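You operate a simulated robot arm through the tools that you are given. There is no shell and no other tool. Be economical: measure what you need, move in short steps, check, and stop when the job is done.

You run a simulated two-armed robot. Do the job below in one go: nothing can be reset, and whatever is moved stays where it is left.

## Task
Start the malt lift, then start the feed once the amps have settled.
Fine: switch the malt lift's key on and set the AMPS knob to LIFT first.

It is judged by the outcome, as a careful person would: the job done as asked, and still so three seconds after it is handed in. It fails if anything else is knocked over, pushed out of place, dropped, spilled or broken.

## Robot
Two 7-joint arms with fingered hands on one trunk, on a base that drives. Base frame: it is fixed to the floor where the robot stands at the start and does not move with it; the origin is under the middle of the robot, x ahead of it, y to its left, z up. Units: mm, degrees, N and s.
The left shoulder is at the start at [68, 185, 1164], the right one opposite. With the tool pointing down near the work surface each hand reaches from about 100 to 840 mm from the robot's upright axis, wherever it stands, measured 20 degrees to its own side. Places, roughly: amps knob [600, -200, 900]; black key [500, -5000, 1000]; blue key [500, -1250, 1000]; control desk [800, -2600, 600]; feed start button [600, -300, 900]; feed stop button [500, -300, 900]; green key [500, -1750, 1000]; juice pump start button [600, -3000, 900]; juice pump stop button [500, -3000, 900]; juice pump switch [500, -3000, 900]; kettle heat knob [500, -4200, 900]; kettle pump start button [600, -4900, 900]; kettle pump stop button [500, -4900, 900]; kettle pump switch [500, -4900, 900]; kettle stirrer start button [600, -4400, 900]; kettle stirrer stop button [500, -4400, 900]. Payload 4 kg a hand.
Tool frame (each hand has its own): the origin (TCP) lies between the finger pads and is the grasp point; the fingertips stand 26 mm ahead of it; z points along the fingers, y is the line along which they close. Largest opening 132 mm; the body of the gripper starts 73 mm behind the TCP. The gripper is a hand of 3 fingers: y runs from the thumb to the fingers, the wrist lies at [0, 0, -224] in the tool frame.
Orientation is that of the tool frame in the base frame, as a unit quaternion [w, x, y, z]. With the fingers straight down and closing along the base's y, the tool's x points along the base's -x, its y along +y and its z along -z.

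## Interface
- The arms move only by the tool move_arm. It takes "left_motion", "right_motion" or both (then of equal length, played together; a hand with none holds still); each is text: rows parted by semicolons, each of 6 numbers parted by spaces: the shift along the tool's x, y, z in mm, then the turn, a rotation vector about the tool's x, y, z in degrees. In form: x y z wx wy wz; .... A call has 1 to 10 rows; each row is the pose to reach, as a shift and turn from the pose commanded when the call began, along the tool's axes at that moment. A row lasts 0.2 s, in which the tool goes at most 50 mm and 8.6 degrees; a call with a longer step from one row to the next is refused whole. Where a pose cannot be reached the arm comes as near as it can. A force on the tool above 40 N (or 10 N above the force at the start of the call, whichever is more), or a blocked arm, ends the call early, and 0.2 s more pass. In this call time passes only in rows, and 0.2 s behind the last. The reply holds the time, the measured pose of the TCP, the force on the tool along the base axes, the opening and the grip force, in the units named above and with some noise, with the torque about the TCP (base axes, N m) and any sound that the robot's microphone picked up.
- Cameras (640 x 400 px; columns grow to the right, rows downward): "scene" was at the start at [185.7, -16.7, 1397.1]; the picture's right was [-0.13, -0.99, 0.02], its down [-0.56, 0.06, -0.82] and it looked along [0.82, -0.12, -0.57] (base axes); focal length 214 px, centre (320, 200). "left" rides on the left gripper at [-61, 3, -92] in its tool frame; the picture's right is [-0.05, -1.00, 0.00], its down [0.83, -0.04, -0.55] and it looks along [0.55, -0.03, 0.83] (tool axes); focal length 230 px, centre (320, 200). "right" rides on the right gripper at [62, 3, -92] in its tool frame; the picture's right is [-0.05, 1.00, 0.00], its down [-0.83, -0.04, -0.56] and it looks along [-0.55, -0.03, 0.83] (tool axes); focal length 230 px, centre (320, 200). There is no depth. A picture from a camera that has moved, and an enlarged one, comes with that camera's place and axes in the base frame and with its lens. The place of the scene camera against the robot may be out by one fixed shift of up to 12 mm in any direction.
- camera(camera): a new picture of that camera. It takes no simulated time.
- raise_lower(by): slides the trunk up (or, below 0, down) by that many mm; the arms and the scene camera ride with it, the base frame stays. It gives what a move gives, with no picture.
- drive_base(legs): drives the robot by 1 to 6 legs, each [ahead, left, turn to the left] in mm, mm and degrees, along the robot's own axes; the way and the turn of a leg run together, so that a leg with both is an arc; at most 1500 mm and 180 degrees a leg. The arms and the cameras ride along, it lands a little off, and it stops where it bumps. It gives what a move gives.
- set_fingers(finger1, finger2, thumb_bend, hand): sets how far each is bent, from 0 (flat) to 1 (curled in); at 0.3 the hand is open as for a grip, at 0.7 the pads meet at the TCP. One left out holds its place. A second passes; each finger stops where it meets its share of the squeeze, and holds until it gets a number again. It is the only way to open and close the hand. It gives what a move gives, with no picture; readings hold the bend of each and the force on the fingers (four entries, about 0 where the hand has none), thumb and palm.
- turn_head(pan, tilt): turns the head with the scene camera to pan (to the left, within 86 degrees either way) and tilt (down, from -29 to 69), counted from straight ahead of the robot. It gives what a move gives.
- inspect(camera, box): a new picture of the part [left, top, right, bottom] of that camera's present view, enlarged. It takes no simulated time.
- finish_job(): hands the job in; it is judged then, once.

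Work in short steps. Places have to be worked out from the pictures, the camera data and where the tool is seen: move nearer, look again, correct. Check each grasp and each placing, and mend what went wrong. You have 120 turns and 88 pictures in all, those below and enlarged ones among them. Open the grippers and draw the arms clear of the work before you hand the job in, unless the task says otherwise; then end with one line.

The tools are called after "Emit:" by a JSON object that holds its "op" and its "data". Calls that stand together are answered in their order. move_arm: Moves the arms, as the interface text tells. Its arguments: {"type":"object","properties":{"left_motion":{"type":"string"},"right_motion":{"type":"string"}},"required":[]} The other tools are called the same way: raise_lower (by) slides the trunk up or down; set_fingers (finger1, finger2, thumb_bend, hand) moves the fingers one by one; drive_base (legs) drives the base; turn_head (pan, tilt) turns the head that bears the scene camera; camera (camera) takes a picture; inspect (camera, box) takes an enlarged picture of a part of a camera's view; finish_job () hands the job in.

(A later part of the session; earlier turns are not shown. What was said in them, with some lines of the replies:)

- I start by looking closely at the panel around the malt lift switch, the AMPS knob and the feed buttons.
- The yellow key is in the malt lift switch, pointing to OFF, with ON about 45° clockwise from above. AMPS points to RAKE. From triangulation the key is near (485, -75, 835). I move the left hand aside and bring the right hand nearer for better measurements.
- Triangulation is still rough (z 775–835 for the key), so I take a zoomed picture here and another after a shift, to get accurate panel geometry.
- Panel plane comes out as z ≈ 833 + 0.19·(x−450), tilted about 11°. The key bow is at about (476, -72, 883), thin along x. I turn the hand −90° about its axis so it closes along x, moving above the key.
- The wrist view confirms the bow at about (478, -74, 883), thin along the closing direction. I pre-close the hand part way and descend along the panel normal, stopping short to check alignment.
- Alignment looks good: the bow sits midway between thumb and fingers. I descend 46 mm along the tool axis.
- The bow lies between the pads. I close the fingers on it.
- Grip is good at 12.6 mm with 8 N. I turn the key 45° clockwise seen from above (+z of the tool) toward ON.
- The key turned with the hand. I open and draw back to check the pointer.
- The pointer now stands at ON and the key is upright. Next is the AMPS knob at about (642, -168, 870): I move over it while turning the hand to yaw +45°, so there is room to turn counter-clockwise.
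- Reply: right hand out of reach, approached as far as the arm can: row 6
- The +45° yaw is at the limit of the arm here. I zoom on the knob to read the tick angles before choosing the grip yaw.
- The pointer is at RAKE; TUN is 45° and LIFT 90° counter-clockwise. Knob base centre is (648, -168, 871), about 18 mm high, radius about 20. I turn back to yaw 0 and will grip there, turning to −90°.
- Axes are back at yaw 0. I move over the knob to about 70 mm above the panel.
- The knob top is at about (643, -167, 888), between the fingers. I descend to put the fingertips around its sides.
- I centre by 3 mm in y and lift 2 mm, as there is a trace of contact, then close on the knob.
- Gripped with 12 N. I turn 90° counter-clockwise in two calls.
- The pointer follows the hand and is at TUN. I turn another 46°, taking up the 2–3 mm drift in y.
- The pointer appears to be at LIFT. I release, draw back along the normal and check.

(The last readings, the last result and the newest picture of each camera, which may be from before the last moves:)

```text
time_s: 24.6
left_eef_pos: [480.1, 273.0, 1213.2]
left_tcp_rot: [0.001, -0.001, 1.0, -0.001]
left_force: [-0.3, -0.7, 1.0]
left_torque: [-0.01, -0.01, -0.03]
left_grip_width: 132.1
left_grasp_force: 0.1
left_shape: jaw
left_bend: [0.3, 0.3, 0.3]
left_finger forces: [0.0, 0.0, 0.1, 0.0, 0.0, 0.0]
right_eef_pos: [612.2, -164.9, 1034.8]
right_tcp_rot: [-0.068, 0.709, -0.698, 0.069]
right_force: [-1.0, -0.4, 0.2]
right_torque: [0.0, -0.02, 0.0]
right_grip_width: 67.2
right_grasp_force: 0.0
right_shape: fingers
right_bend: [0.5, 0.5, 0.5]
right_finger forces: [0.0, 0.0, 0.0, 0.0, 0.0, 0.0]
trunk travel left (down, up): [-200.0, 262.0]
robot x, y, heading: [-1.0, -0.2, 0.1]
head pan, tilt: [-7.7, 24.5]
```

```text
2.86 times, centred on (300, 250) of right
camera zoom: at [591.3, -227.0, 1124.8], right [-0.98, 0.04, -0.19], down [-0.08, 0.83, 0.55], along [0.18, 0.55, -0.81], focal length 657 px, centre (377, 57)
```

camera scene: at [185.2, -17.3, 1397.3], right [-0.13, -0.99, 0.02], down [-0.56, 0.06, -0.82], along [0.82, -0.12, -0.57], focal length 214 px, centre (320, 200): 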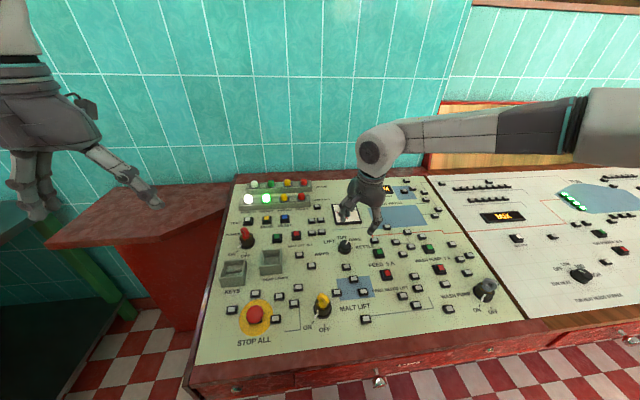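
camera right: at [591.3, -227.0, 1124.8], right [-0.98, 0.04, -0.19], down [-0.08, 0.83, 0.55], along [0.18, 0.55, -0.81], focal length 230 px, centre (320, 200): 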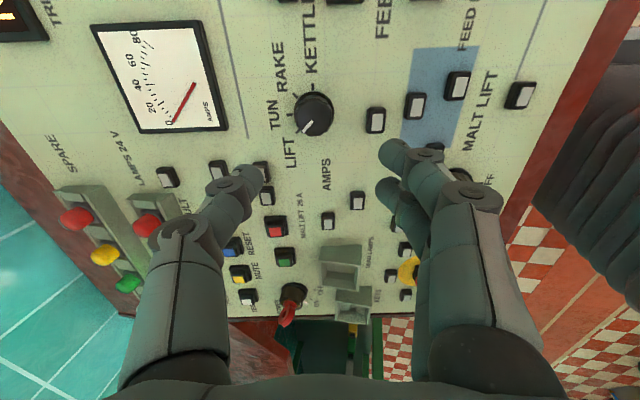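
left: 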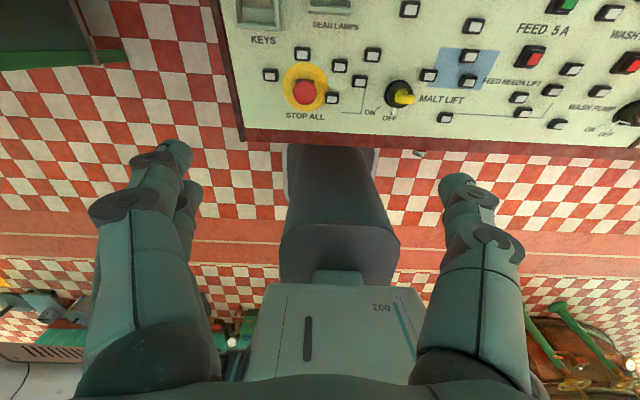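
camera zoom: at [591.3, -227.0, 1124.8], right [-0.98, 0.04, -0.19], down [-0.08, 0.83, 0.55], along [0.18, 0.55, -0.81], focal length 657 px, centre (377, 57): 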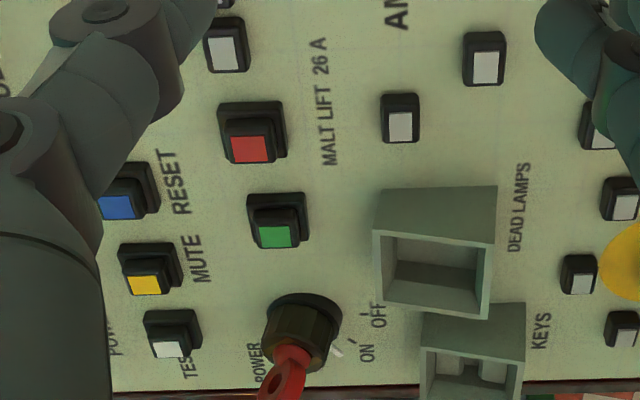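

AMPS is exactly at LIFT. The malt lift start button (green) is near (703, 51, 895) and the feed start (green) near (616, -273, 880). I close both hands to blunt tips, then put the left hand over the malt lift start and the right over the feed start.

Emit:
{"op": "set_fingers", "data": {"hand": "left", "finger1": 0.72, "finger2": 0.72, "thumb_bend": 0.72}}

Emit:
{"op": "set_fingers", "data": {"hand": "right", "finger1": 0.72, "finger2": 0.72, "thumb_bend": 0.72}}

Emit:
{"op": "move_arm", "data": {"left_motion": "-23 -25 20 0 0 0; -46 -49 40 0 -2 0; -69 -74 60 0 -4 0; -92 -99 80 0 -6 0; -115 -123 100 0 -8 0; -138 -148 125 0 -9 0; -161 -173 150 0 -10 0; -184 -198 180 0 -11 0; -205 -222 209 0 -11 0", "right_motion": "12 3 0 0 0 0; 24 6 5 0 0 0; 36 9 10 0 0 0; 48 12 15 0 0 0; 60 15 25 0 0 0; 72 18 35 0 0 0; 84 21 45 0 0 0; 96 23 55 0 0 0; 108 25 60 0 0 0"}}

Emit:
{"op": "camera", "data": {"camera": "left"}}

Emit:
{"op": "camera", "data": {"camera": "right"}}

Emit:
{"op": "camera", "data": {"camera": "scene"}}

```text
time_s: 25.6
left_eef_pos: [481.6, 273.4, 1211.1]
left_tcp_rot: [-0.001, 0.0, 1.0, 0.001]
left_force: [0.2, -0.6, 0.0]
left_torque: [0.0, -0.05, -0.02]
left_grip_width: 1.1
left_grasp_force: 0.0
left_shape: fingers
left_bend: [0.72, 0.72, 0.72]
left_finger forces: [0.0, 0.0, 0.1, 0.0, 0.1, 0.0]
right_eef_pos: [611.6, -164.5, 1033.6]
right_tcp_rot: [-0.067, 0.71, -0.698, 0.068]
right_force: [0.0, -0.3, -0.5]
right_torque: [-0.01, 0.03, 0.02]
right_grip_width: 67.5
right_grasp_force: 0.0
right_shape: fingers
right_bend: [0.5, 0.5, 0.5]
right_finger forces: [0.0, 0.1, 0.1, 0.0, 0.0, 0.1]
trunk travel left (down, up): [-200.0, 262.0]
robot x, y, heading: [1.3, 2.4, -0.1]
head pan, tilt: [-7.7, 24.5]
```

```text
time_s: 26.6
left_eef_pos: [480.8, 272.7, 1211.4]
left_tcp_rot: [0.0, 0.0, 1.0, 0.0]
left_force: [-0.5, 0.5, 0.1]
left_torque: [0.0, 0.01, -0.01]
left_grip_width: 1.3
left_grasp_force: 0.2
left_shape: fingers
left_bend: [0.72, 0.72, 0.72]
left_finger forces: [0.0, 0.1, 0.0, 0.0, 0.0, 0.0]
right_eef_pos: [611.0, -166.4, 1033.3]
right_tcp_rot: [-0.068, 0.71, -0.698, 0.069]
right_force: [0.3, -0.2, 0.2]
right_torque: [0.01, 0.0, -0.02]
right_grip_width: 1.3
right_grasp_force: 0.1
right_shape: fingers
right_bend: [0.72, 0.72, 0.72]
right_finger forces: [0.0, 0.0, 0.0, 0.0, 0.0, 0.0]
trunk travel left (down, up): [-200.0, 262.0]
robot x, y, heading: [0.3, 0.7, -0.1]
head pan, tilt: [-7.7, 24.5]
```

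```text
time_s: 28.6
left_eef_pos: [689.6, 46.1, 999.2]
left_tcp_rot: [0.096, 0.0, 0.995, 0.001]
left_force: [0.0, 0.3, -0.4]
left_torque: [0.0, 0.0, 0.0]
left_grip_width: 1.2
left_grasp_force: 0.1
left_shape: fingers
left_bend: [0.72, 0.72, 0.72]
left_finger forces: [0.0, 0.1, 0.1, 0.0, 0.0, 0.0]
right_eef_pos: [602.5, -278.3, 969.8]
right_tcp_rot: [-0.068, 0.71, -0.698, 0.068]
right_force: [-0.4, 0.2, 0.5]
right_torque: [-0.01, 0.04, 0.01]
right_grip_width: 1.3
right_grasp_force: 0.1
right_shape: fingers
right_bend: [0.72, 0.72, 0.72]
right_finger forces: [0.1, 0.0, 0.0, 0.0, 0.0, 0.1]
trunk travel left (down, up): [-200.0, 262.0]
robot x, y, heading: [0.6, -0.6, 0.0]
head pan, tilt: [-7.7, 24.5]
```

```text
57 pictures are left
camera left: at [732.4, 50.8, 1099.7], right [0.05, -1.0, 0.01], down [-0.92, -0.04, 0.39], along [-0.38, -0.03, -0.92], focal length 230 px, centre (320, 200)
```

left: 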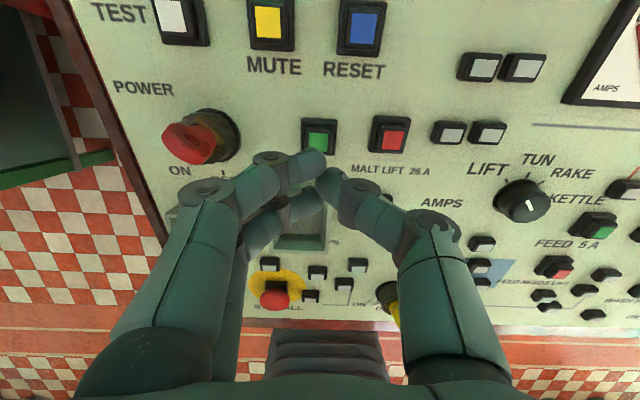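

```text
56 pictures are left
camera right: at [583.6, -339.6, 1060.1], right [-0.98, 0.04, -0.19], down [-0.08, 0.83, 0.55], along [0.18, 0.56, -0.81], focal length 230 px, centre (320, 200)
```

right: 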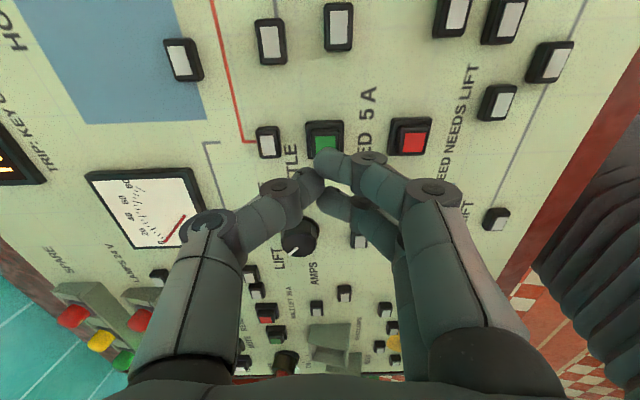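

```text
55 pictures are left
camera scene: at [186.7, -18.1, 1396.9], right [-0.13, -0.99, 0.02], down [-0.56, 0.06, -0.82], along [0.82, -0.12, -0.57], focal length 214 px, centre (320, 200)
```

scene: 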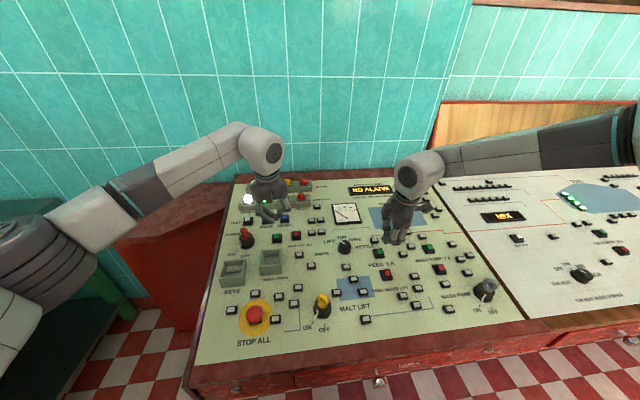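

Both hands sit nearly over their buttons. I correct a few mm and lower each to about 12–15 mm above its button.

Emit:
{"op": "move_arm", "data": {"left_motion": "3 2 24 0 0 0; 5 3 46 0 0 0; 5 3 67 0 0 0", "right_motion": "-2 1 17 0 0 0; -4 3 34 0 0 0; -4 3 50 0 0 0"}}

Emit:
{"op": "camera", "data": {"camera": "left"}}

Emit:
{"op": "camera", "data": {"camera": "right"}}

Emit:
{"op": "inspect", "data": {"camera": "scene", "box": [230, 170, 450, 300]}}

```text
time_s: 29.4
left_eef_pos: [695.3, 54.7, 935.2]
left_tcp_rot: [0.096, 0.0, 0.995, -0.001]
left_force: [-0.7, 0.4, 0.2]
left_torque: [0.0, -0.01, -0.02]
left_grip_width: 1.2
left_grasp_force: 0.1
left_shape: fingers
left_bend: [0.72, 0.72, 0.72]
left_finger forces: [0.1, 0.0, 0.0, 0.0, 0.0, 0.0]
right_eef_pos: [609.7, -270.5, 921.0]
right_tcp_rot: [-0.068, 0.709, -0.698, 0.068]
right_force: [0.2, -0.5, -0.4]
right_torque: [0.03, 0.01, -0.04]
right_grip_width: 1.2
right_grasp_force: 0.1
right_shape: fingers
right_bend: [0.72, 0.72, 0.72]
right_finger forces: [0.1, 0.0, 0.0, 0.0, 0.0, 0.1]
trunk travel left (down, up): [-200.0, 262.0]
robot x, y, heading: [-0.1, 0.1, -0.0]
head pan, tilt: [-7.7, 24.5]
```

```text
54 pictures are left
camera left: at [738.8, 58.7, 1035.1], right [0.05, -1.0, 0.01], down [-0.92, -0.04, 0.39], along [-0.39, -0.03, -0.92], focal length 230 px, centre (320, 200)
```

left: 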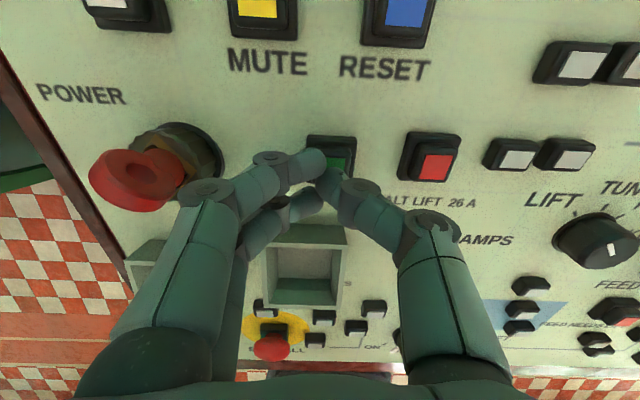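

```text
53 pictures are left
camera right: at [590.2, -332.9, 1010.1], right [-0.98, 0.04, -0.19], down [-0.08, 0.83, 0.55], along [0.18, 0.56, -0.81], focal length 230 px, centre (320, 200)
```

right: 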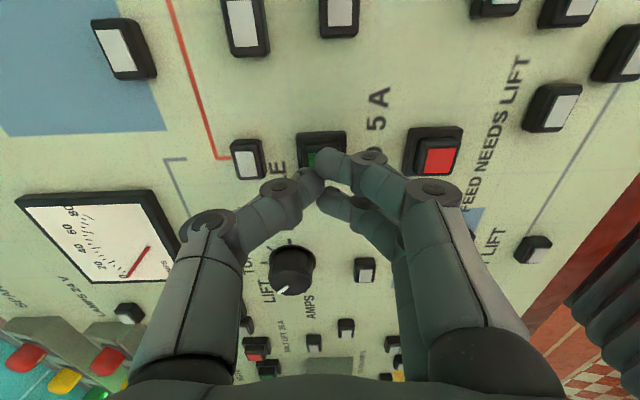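

```text
2.91 times, centred on (340, 235) of scene
camera zoom: at [186.7, -16.7, 1396.9], right [-0.13, -0.99, 0.02], down [-0.56, 0.06, -0.82], along [0.82, -0.12, -0.57], focal length 624 px, centre (262, 98)
```

zoom: 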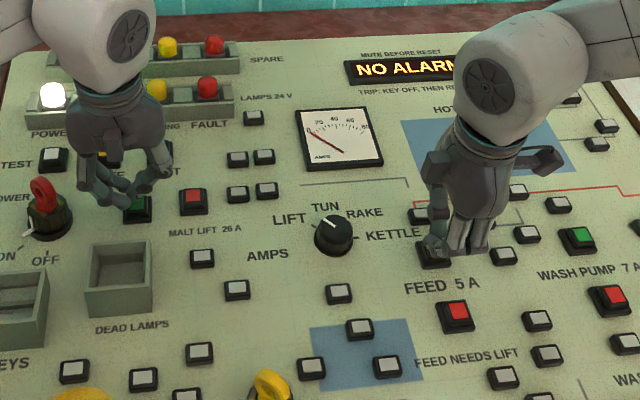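

The left tip is about 5 mm too far in +y. I correct that and press the malt lift start button gently in small steps.

Emit:
{"op": "move_arm", "data": {"left_motion": "-1 -5 4 0 0 0; -1 -5 10 0 0 0; -1 -5 14 0 0 0; -1 -5 17 0 0 0", "right_motion": "4 0 0 0 0 0; 4 0 0 0 0 0; 4 0 0 0 0 0; 4 0 0 0 0 0"}}

Emit:
{"op": "inspect", "data": {"camera": "scene", "box": [230, 170, 390, 270]}}

```text
time_s: 30.4
left_eef_pos: [699.0, 47.3, 920.6]
left_tcp_rot: [0.097, 0.001, 0.995, -0.001]
left_force: [-1.5, -1.3, 9.2]
left_torque: [-0.1, -0.05, -0.03]
left_grip_width: 0.5
left_grasp_force: 5.1
left_shape: fingers
left_bend: [0.72, 0.72, 0.73]
left_finger forces: [0.0, 0.0, 0.0, 0.0, 10.0, 0.0]
right_eef_pos: [608.9, -276.0, 920.5]
right_tcp_rot: [-0.068, 0.71, -0.698, 0.069]
right_force: [0.5, -0.3, -0.8]
right_torque: [0.0, -0.01, 0.01]
right_grip_width: 1.4
right_grasp_force: 0.1
right_shape: fingers
right_bend: [0.72, 0.72, 0.72]
right_finger forces: [0.0, 0.0, 0.0, 0.0, 0.1, 0.0]
trunk travel left (down, up): [-200.0, 262.0]
robot x, y, heading: [2.3, 1.1, -0.1]
head pan, tilt: [-7.7, 24.5]
heard: click
```

```text
4.00 times, centred on (310, 220) of scene
camera zoom: at [184.3, -16.9, 1397.5], right [-0.13, -0.99, 0.02], down [-0.56, 0.06, -0.82], along [0.82, -0.12, -0.56], focal length 858 px, centre (360, 120)
```

zoom: 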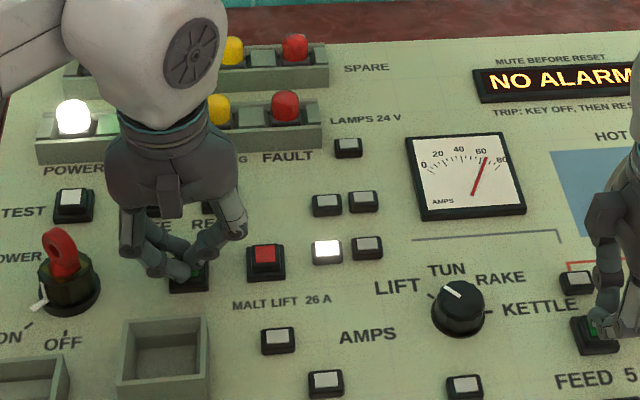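

Click: the malt lift started and the meter shows inrush of about 65 A. I withdraw the left hand along the normal and watch the meter.

Emit:
{"op": "move_arm", "data": {"left_motion": "0 0 -15 0 0 0; 0 0 -50 0 0 0; 0 0 -90 0 0 0; 0 0 -130 0 0 0"}}

Emit:
{"op": "inspect", "data": {"camera": "scene", "box": [230, 170, 390, 270]}}

```text
time_s: 31.4
left_eef_pos: [674.2, 46.6, 1048.5]
left_tcp_rot: [0.097, 0.0, 0.995, 0.0]
left_force: [0.5, 0.1, -0.4]
left_torque: [0.0, 0.01, 0.01]
left_grip_width: 1.0
left_grasp_force: 0.1
left_shape: fingers
left_bend: [0.72, 0.72, 0.72]
left_finger forces: [0.1, 0.0, 0.1, 0.0, 0.0, 0.0]
right_eef_pos: [608.6, -275.1, 920.5]
right_tcp_rot: [-0.068, 0.709, -0.698, 0.069]
right_force: [-0.1, 1.1, 0.0]
right_torque: [0.04, 0.0, 0.02]
right_grip_width: 1.2
right_grasp_force: 0.1
right_shape: fingers
right_bend: [0.72, 0.72, 0.72]
right_finger forces: [0.0, 0.1, 0.0, 0.0, 0.0, 0.0]
trunk travel left (down, up): [-200.0, 262.0]
robot x, y, heading: [0.5, -1.7, -0.2]
head pan, tilt: [-7.7, 24.5]
```

```text
4.00 times, centred on (310, 220) of scene
camera zoom: at [184.8, -16.8, 1397.3], right [-0.13, -0.99, 0.02], down [-0.56, 0.06, -0.82], along [0.82, -0.12, -0.57], focal length 858 px, centre (360, 120)
```

zoom: 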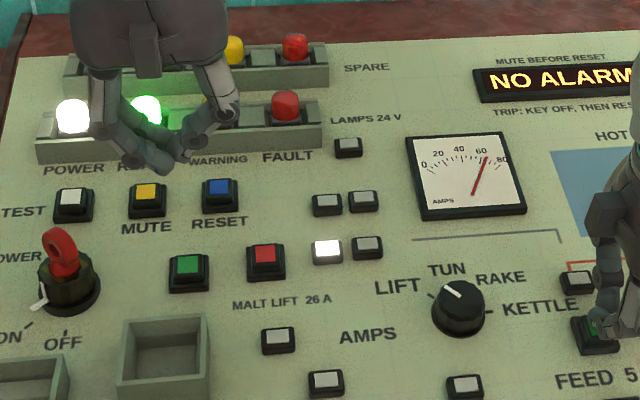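

The meter still reads about 65 A. I move the left hand back out of the way meanwhile and look again.

Emit:
{"op": "move_arm", "data": {"left_motion": "35 25 -15 0 0 0; 70 50 -30 0 0 0; 105 75 -45 0 0 0; 140 100 -60 0 0 0; 170 130 -75 0 0 0; 190 160 -90 0 0 0; 200 190 -100 0 0 0"}}

Emit:
{"op": "inspect", "data": {"camera": "scene", "box": [230, 170, 390, 270]}}

```text
time_s: 33.0
left_eef_pos: [460.1, 238.0, 1107.8]
left_tcp_rot: [0.097, 0.001, 0.995, -0.001]
left_force: [-0.2, -0.1, 0.7]
left_torque: [-0.03, -0.02, -0.03]
left_grip_width: 0.7
left_grasp_force: 0.0
left_shape: fingers
left_bend: [0.72, 0.72, 0.72]
left_finger forces: [0.0, 0.0, 0.1, 0.1, 0.0, 0.1]
right_eef_pos: [608.8, -274.4, 920.9]
right_tcp_rot: [-0.067, 0.709, -0.698, 0.069]
right_force: [0.2, 1.1, 0.1]
right_torque: [0.0, 0.0, 0.02]
right_grip_width: 1.4
right_grasp_force: 0.0
right_shape: fingers
right_bend: [0.72, 0.72, 0.72]
right_finger forces: [0.0, 0.1, 0.0, 0.0, 0.1, 0.0]
trunk travel left (down, up): [-200.0, 262.0]
robot x, y, heading: [0.1, -1.7, 0.3]
head pan, tilt: [-7.7, 24.5]
```

```text
4.00 times, centred on (310, 220) of scene
camera zoom: at [184.7, -15.4, 1397.3], right [-0.13, -0.99, 0.02], down [-0.56, 0.05, -0.82], along [0.82, -0.12, -0.56], focal length 858 px, centre (360, 120)
```

zoom: 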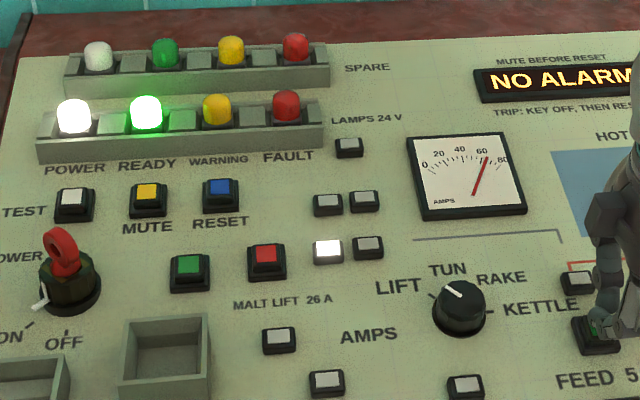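

Still high. I let time pass by opening the left hand, and check again.

Emit:
{"op": "set_fingers", "data": {"hand": "left", "finger1": 0.3, "finger2": 0.3, "thumb_bend": 0.3}}

Emit:
{"op": "inspect", "data": {"camera": "scene", "box": [230, 170, 390, 270]}}

```text
time_s: 34.0
left_eef_pos: [460.7, 236.8, 1109.3]
left_tcp_rot: [0.096, 0.001, 0.995, 0.0]
left_force: [0.0, -0.2, 0.0]
left_torque: [0.01, -0.01, 0.0]
left_grip_width: 133.8
left_grasp_force: 0.1
left_shape: fingers
left_bend: [0.3, 0.3, 0.3]
left_finger forces: [0.0, 0.0, 0.0, 0.1, 0.1, 0.0]
right_eef_pos: [608.7, -274.9, 920.7]
right_tcp_rot: [-0.066, 0.709, -0.698, 0.068]
right_force: [-0.3, 0.4, -0.2]
right_torque: [0.0, 0.0, -0.01]
right_grip_width: 1.4
right_grasp_force: 0.0
right_shape: fingers
right_bend: [0.72, 0.72, 0.72]
right_finger forces: [0.0, 0.0, 0.1, 0.0, 0.0, 0.0]
trunk travel left (down, up): [-200.0, 262.0]
robot x, y, heading: [2.2, 2.5, 0.1]
head pan, tilt: [-7.7, 24.5]
```

```text
4.00 times, centred on (310, 220) of scene
camera zoom: at [185.6, -16.4, 1397.2], right [-0.13, -0.99, 0.02], down [-0.56, 0.06, -0.82], along [0.82, -0.12, -0.57], focal length 858 px, centre (360, 120)
```

zoom: 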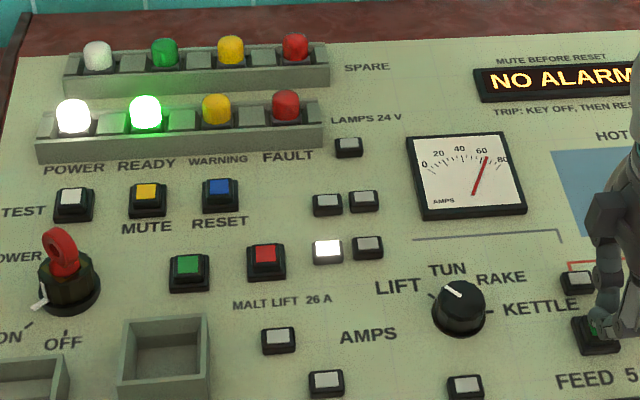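

Needle still near 65 A. I wait 2 s more with still arms.

Emit:
{"op": "move_arm", "data": {"left_motion": "0 0 0 0 0 0; 0 0 0 0 0 0; 0 0 0 0 0 0; 0 0 0 0 0 0; 0 0 0 0 0 0; 0 0 0 0 0 0; 0 0 0 0 0 0; 0 0 0 0 0 0; 0 0 0 0 0 0; 0 0 0 0 0 0"}}

Emit:
{"op": "inspect", "data": {"camera": "scene", "box": [230, 170, 390, 270]}}

```text
time_s: 36.2
left_eef_pos: [461.4, 236.0, 1108.7]
left_tcp_rot: [0.096, 0.0, 0.995, 0.0]
left_force: [0.7, 0.3, 0.6]
left_torque: [0.02, 0.01, 0.0]
left_grip_width: 134.0
left_grasp_force: 0.0
left_shape: fingers
left_bend: [0.3, 0.3, 0.3]
left_finger forces: [0.0, 0.1, 0.1, 0.0, 0.0, 0.2]
right_eef_pos: [610.3, -275.7, 920.2]
right_tcp_rot: [-0.068, 0.709, -0.698, 0.069]
right_force: [-0.3, -0.2, -0.4]
right_torque: [0.0, -0.03, 0.0]
right_grip_width: 1.3
right_grasp_force: 0.0
right_shape: fingers
right_bend: [0.72, 0.72, 0.72]
right_finger forces: [0.1, 0.1, 0.0, 0.1, 0.0, 0.1]
trunk travel left (down, up): [-200.0, 262.0]
robot x, y, heading: [-2.4, -1.2, 0.0]
head pan, tilt: [-7.7, 24.5]
```

```text
4.00 times, centred on (310, 220) of scene
camera zoom: at [185.7, -16.6, 1397.1], right [-0.13, -0.99, 0.02], down [-0.56, 0.06, -0.82], along [0.82, -0.12, -0.57], focal length 858 px, centre (360, 120)
```

zoom: 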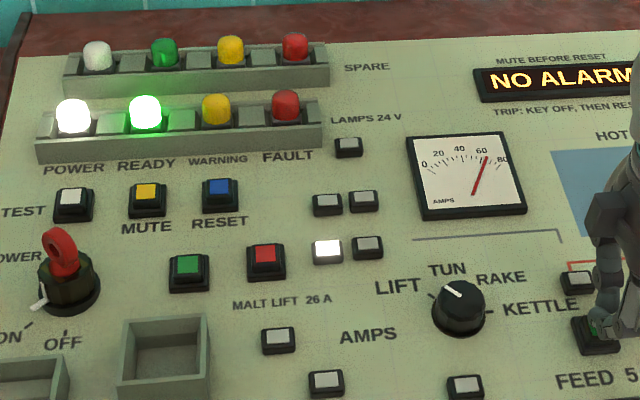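

Needle unchanged at about 65 A after 6 s, against a nominal 26 A. I give it a bit longer before judging, and read the meter magnified.

Emit:
{"op": "move_arm", "data": {"left_motion": "0 0 0 0 0 0; 0 0 0 0 0 0; 0 0 0 0 0 0; 0 0 0 0 0 0; 0 0 0 0 0 0; 0 0 0 0 0 0; 0 0 0 0 0 0; 0 0 0 0 0 0; 0 0 0 0 0 0; 0 0 0 0 0 0"}}

Emit:
{"op": "inspect", "data": {"camera": "scene", "box": [290, 180, 410, 255]}}

```text
time_s: 38.4
left_eef_pos: [460.7, 237.7, 1108.6]
left_tcp_rot: [0.095, 0.0, 0.995, 0.001]
left_force: [-0.2, 0.2, 0.5]
left_torque: [0.02, 0.0, 0.0]
left_grip_width: 134.0
left_grasp_force: 0.0
left_shape: fingers
left_bend: [0.3, 0.3, 0.3]
left_finger forces: [0.0, 0.0, 0.1, 0.0, 0.0, 0.0]
right_eef_pos: [609.2, -275.5, 920.5]
right_tcp_rot: [-0.067, 0.709, -0.698, 0.068]
right_force: [0.2, -0.1, 0.3]
right_torque: [0.01, -0.01, 0.02]
right_grip_width: 1.4
right_grasp_force: 0.0
right_shape: fingers
right_bend: [0.72, 0.72, 0.72]
right_finger forces: [0.0, 0.0, 0.1, 0.0, 0.0, 0.1]
trunk travel left (down, up): [-200.0, 262.0]
robot x, y, heading: [-0.2, 1.9, -0.0]
head pan, tilt: [-7.7, 24.5]
```

```text
5.33 times, centred on (350, 218) of scene
camera zoom: at [185.7, -16.6, 1397.1], right [-0.13, -0.99, 0.02], down [-0.56, 0.06, -0.82], along [0.82, -0.12, -0.57], focal length 1144 px, centre (160, 107)
```

zoom: 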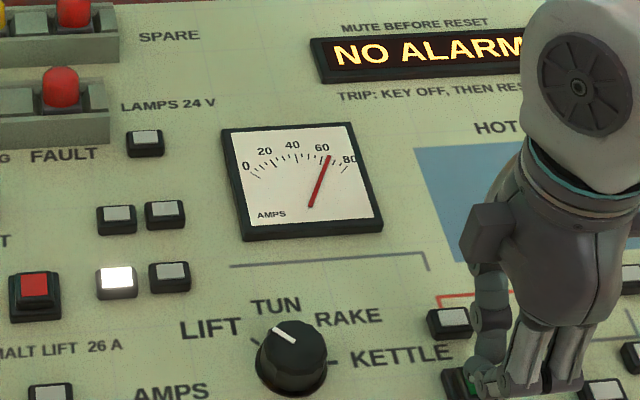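

It remains at about 63–65 A. No alarm yet; I wait another 2 s.

Emit:
{"op": "move_arm", "data": {"left_motion": "0 0 0 0 0 0; 0 0 0 0 0 0; 0 0 0 0 0 0; 0 0 0 0 0 0; 0 0 0 0 0 0; 0 0 0 0 0 0; 0 0 0 0 0 0; 0 0 0 0 0 0; 0 0 0 0 0 0; 0 0 0 0 0 0"}}

Emit:
{"op": "inspect", "data": {"camera": "scene", "box": [230, 170, 390, 270]}}

```text
time_s: 40.6
left_eef_pos: [461.0, 236.8, 1109.6]
left_tcp_rot: [0.096, -0.001, 0.995, 0.001]
left_force: [1.0, -0.2, 0.1]
left_torque: [-0.03, 0.0, -0.03]
left_grip_width: 133.8
left_grasp_force: 0.0
left_shape: fingers
left_bend: [0.3, 0.3, 0.3]
left_finger forces: [0.0, 0.0, 0.0, 0.1, 0.0, 0.0]
right_eef_pos: [610.1, -275.2, 920.7]
right_tcp_rot: [-0.067, 0.71, -0.698, 0.068]
right_force: [-0.8, 0.8, 0.2]
right_torque: [0.03, 0.0, 0.01]
right_grip_width: 1.2
right_grasp_force: 0.0
right_shape: fingers
right_bend: [0.72, 0.72, 0.72]
right_finger forces: [0.1, 0.1, 0.1, 0.1, 0.1, 0.1]
trunk travel left (down, up): [-200.0, 262.0]
robot x, y, heading: [1.4, -3.2, -0.2]
head pan, tilt: [-7.7, 24.5]
```

```text
4.00 times, centred on (310, 220) of scene
camera zoom: at [185.7, -16.6, 1397.1], right [-0.13, -0.99, 0.02], down [-0.56, 0.06, -0.82], along [0.82, -0.12, -0.57], focal length 858 px, centre (360, 120)
```

zoom: 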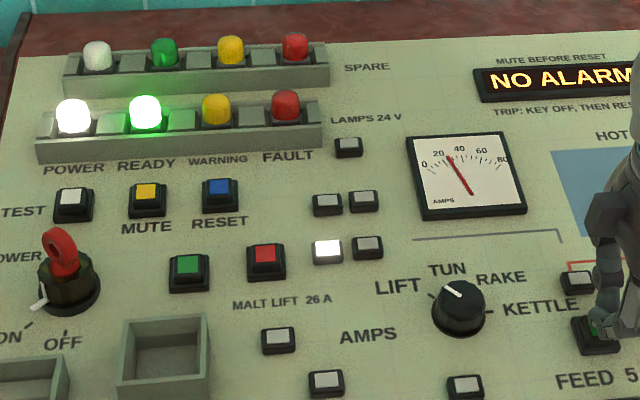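

The needle has dropped to about 26 A. I wait one second more to confirm it has settled.

Emit:
{"op": "move_arm", "data": {"left_motion": "0 0 0 0 0 0; 0 0 0 0 0 0; 0 0 0 0 0 0; 0 0 0 0 0 0; 0 0 0 0 0 0; 0 0 0 0 0 0; 0 0 0 0 0 0; 0 0 0 0 0 0"}}

Emit:
{"op": "inspect", "data": {"camera": "scene", "box": [290, 180, 410, 255]}}

```text
time_s: 42.4
left_eef_pos: [461.2, 237.5, 1108.9]
left_tcp_rot: [0.096, 0.0, 0.995, 0.0]
left_force: [0.3, 0.2, -0.2]
left_torque: [-0.02, 0.01, 0.01]
left_grip_width: 133.8
left_grasp_force: 0.1
left_shape: fingers
left_bend: [0.3, 0.3, 0.3]
left_finger forces: [0.1, 0.1, 0.0, 0.0, 0.1, 0.0]
right_eef_pos: [609.3, -275.1, 921.0]
right_tcp_rot: [-0.067, 0.71, -0.698, 0.068]
right_force: [0.1, -0.6, 0.4]
right_torque: [0.0, -0.01, 0.04]
right_grip_width: 1.5
right_grasp_force: 0.1
right_shape: fingers
right_bend: [0.72, 0.72, 0.72]
right_finger forces: [0.1, 0.0, 0.0, 0.1, 0.0, 0.1]
trunk travel left (down, up): [-200.0, 262.0]
robot x, y, heading: [-1.3, 0.9, 0.1]
head pan, tilt: [-7.7, 24.5]
```

```text
5.33 times, centred on (350, 218) of scene
camera zoom: at [185.7, -16.6, 1397.1], right [-0.13, -0.99, 0.02], down [-0.56, 0.06, -0.82], along [0.82, -0.12, -0.57], focal length 1144 px, centre (160, 107)
```

zoom: 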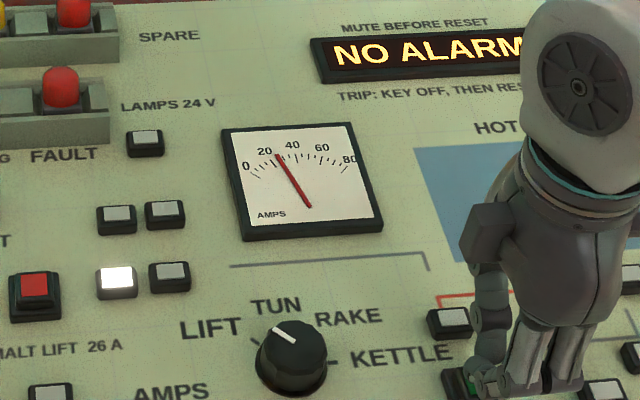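

Steady at about 26 A. Now I press the feed start with the right hand.

Emit:
{"op": "move_arm", "data": {"right_motion": "0 0 6 0 0 0; 0 0 11 0 0 0; 0 0 15 0 0 0; 0 0 18 0 0 0"}}

Emit:
{"op": "inspect", "data": {"camera": "scene", "box": [310, 180, 470, 290]}}

```text
time_s: 43.4
left_eef_pos: [459.8, 238.0, 1109.0]
left_tcp_rot: [0.097, 0.0, 0.995, 0.001]
left_force: [-0.1, 0.8, 0.4]
left_torque: [0.02, 0.02, 0.01]
left_grip_width: 133.8
left_grasp_force: 0.1
left_shape: fingers
left_bend: [0.3, 0.3, 0.3]
left_finger forces: [0.0, 0.1, 0.0, 0.0, 0.1, 0.0]
right_eef_pos: [613.6, -276.5, 903.9]
right_tcp_rot: [-0.069, 0.709, -0.699, 0.07]
right_force: [1.6, 0.4, 8.3]
right_torque: [0.01, -0.12, 0.02]
right_grip_width: 1.2
right_grasp_force: 4.1
right_shape: fingers
right_bend: [0.72, 0.72, 0.72]
right_finger forces: [0.0, 0.1, 0.0, 0.1, 8.5, 0.0]
trunk travel left (down, up): [-200.0, 262.0]
robot x, y, heading: [-0.7, -0.1, 0.0]
head pan, tilt: [-7.7, 24.5]
heard: click
```

```text
3.64 times, centred on (390, 235) of scene
camera zoom: at [184.6, -16.2, 1397.5], right [-0.13, -0.99, 0.02], down [-0.56, 0.05, -0.82], along [0.82, -0.12, -0.56], focal length 780 px, centre (66, 73)
```

zoom: 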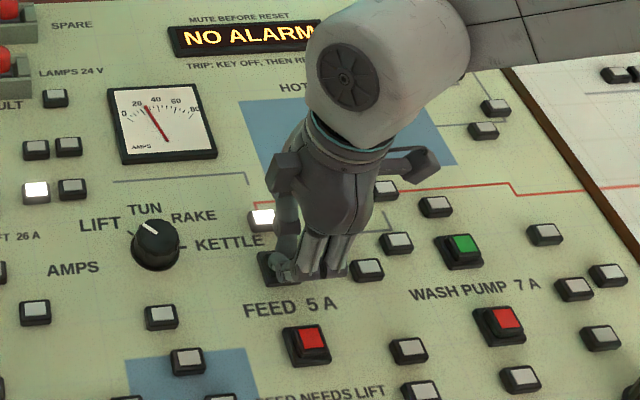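

Click, and the feed's lamp beside the button lit. I withdraw the right hand, open it and pull clear.

Emit:
{"op": "move_arm", "data": {"right_motion": "0 0 -20 0 0 0; 0 0 -55 0 0 0; 0 0 -95 0 0 0; 0 0 -140 0 0 0; 20 30 -170 0 0 0; 40 70 -190 0 0 0; 60 110 -210 0 0 0"}}

Emit:
{"op": "set_fingers", "data": {"hand": "right", "finger1": 0.3, "finger2": 0.3, "thumb_bend": 0.3}}

Emit:
{"op": "camera", "data": {"camera": "scene"}}

Emit:
{"op": "inspect", "data": {"camera": "scene", "box": [220, 170, 460, 330]}}

```text
time_s: 45.0
left_eef_pos: [458.2, 236.5, 1110.0]
left_tcp_rot: [0.098, 0.0, 0.995, 0.0]
left_force: [-0.4, 0.0, -0.5]
left_torque: [0.0, -0.05, -0.02]
left_grip_width: 133.7
left_grasp_force: 0.0
left_shape: fingers
left_bend: [0.3, 0.3, 0.3]
left_finger forces: [0.1, 0.1, 0.0, 0.1, 0.0, 0.0]
right_eef_pos: [461.1, -337.1, 1087.2]
right_tcp_rot: [-0.069, 0.71, -0.698, 0.067]
right_force: [-0.3, 0.5, -0.4]
right_torque: [0.02, -0.01, 0.01]
right_grip_width: 0.9
right_grasp_force: 0.0
right_shape: fingers
right_bend: [0.72, 0.72, 0.72]
right_finger forces: [0.0, 0.1, 0.1, 0.0, 0.0, 0.0]
trunk travel left (down, up): [-200.0, 262.0]
robot x, y, heading: [3.3, -1.0, 0.0]
head pan, tilt: [-7.7, 24.5]
```

```text
time_s: 46.0
left_eef_pos: [460.9, 235.8, 1109.2]
left_tcp_rot: [0.097, -0.001, 0.995, 0.0]
left_force: [-0.3, -0.2, -0.5]
left_torque: [-0.02, 0.02, 0.0]
left_grip_width: 133.6
left_grasp_force: 0.0
left_shape: fingers
left_bend: [0.3, 0.3, 0.3]
left_finger forces: [0.0, 0.0, 0.0, 0.1, 0.1, 0.0]
right_eef_pos: [464.2, -336.3, 1087.0]
right_tcp_rot: [-0.067, 0.709, -0.698, 0.068]
right_force: [-0.1, 0.5, 0.9]
right_torque: [0.0, -0.01, 0.01]
right_grip_width: 134.1
right_grasp_force: 0.0
right_shape: fingers
right_bend: [0.3, 0.3, 0.3]
right_finger forces: [0.0, 0.1, 0.0, 0.0, 0.0, 0.0]
trunk travel left (down, up): [-200.0, 262.0]
robot x, y, heading: [-0.3, 3.3, 0.2]
head pan, tilt: [-7.7, 24.5]
```

```text
42 pictures are left
camera scene: at [185.3, -16.7, 1397.2], right [-0.13, -0.99, 0.02], down [-0.56, 0.06, -0.82], along [0.82, -0.12, -0.57], focal length 214 px, centre (320, 200)
```

scene: 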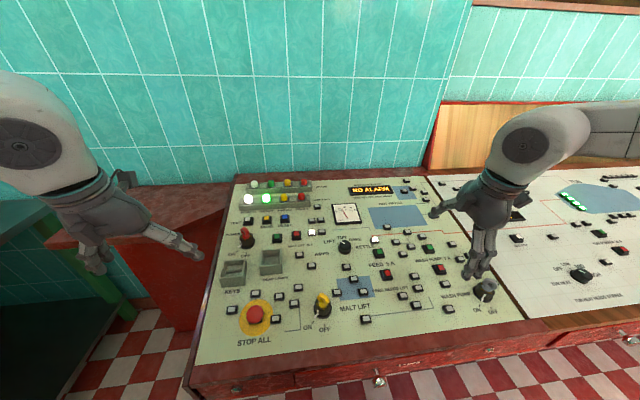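

```text
2.50 times, centred on (340, 250) of scene
camera zoom: at [185.3, -16.7, 1397.2], right [-0.13, -0.99, 0.02], down [-0.56, 0.06, -0.82], along [0.82, -0.12, -0.57], focal length 536 px, centre (270, 75)
```

zoom: 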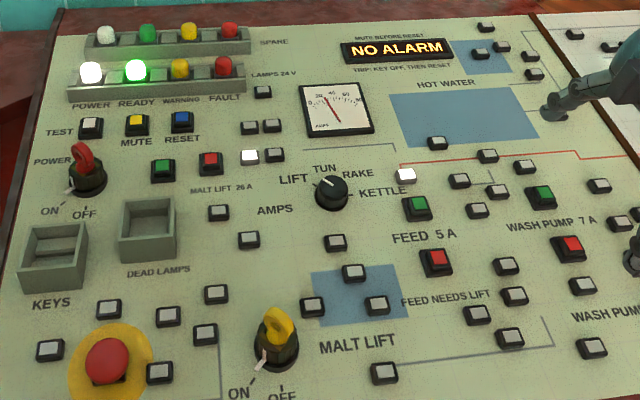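

Lift and feed lamps are lit, the meter is steady at about 26 A, there is no alarm, the key is at ON and AMPS at LIFT. Both hands are open and clear, so I hand in.

Emit:
{"op": "finish_job", "data": {}}

```text
The job is handed in.
```

The malt lift's key is on, AMPS is at LIFT, and the lift is running. I started the feed only after the amps had fallen from about 65 A and held at about 26 A; its lamp lit and there was no alarm.
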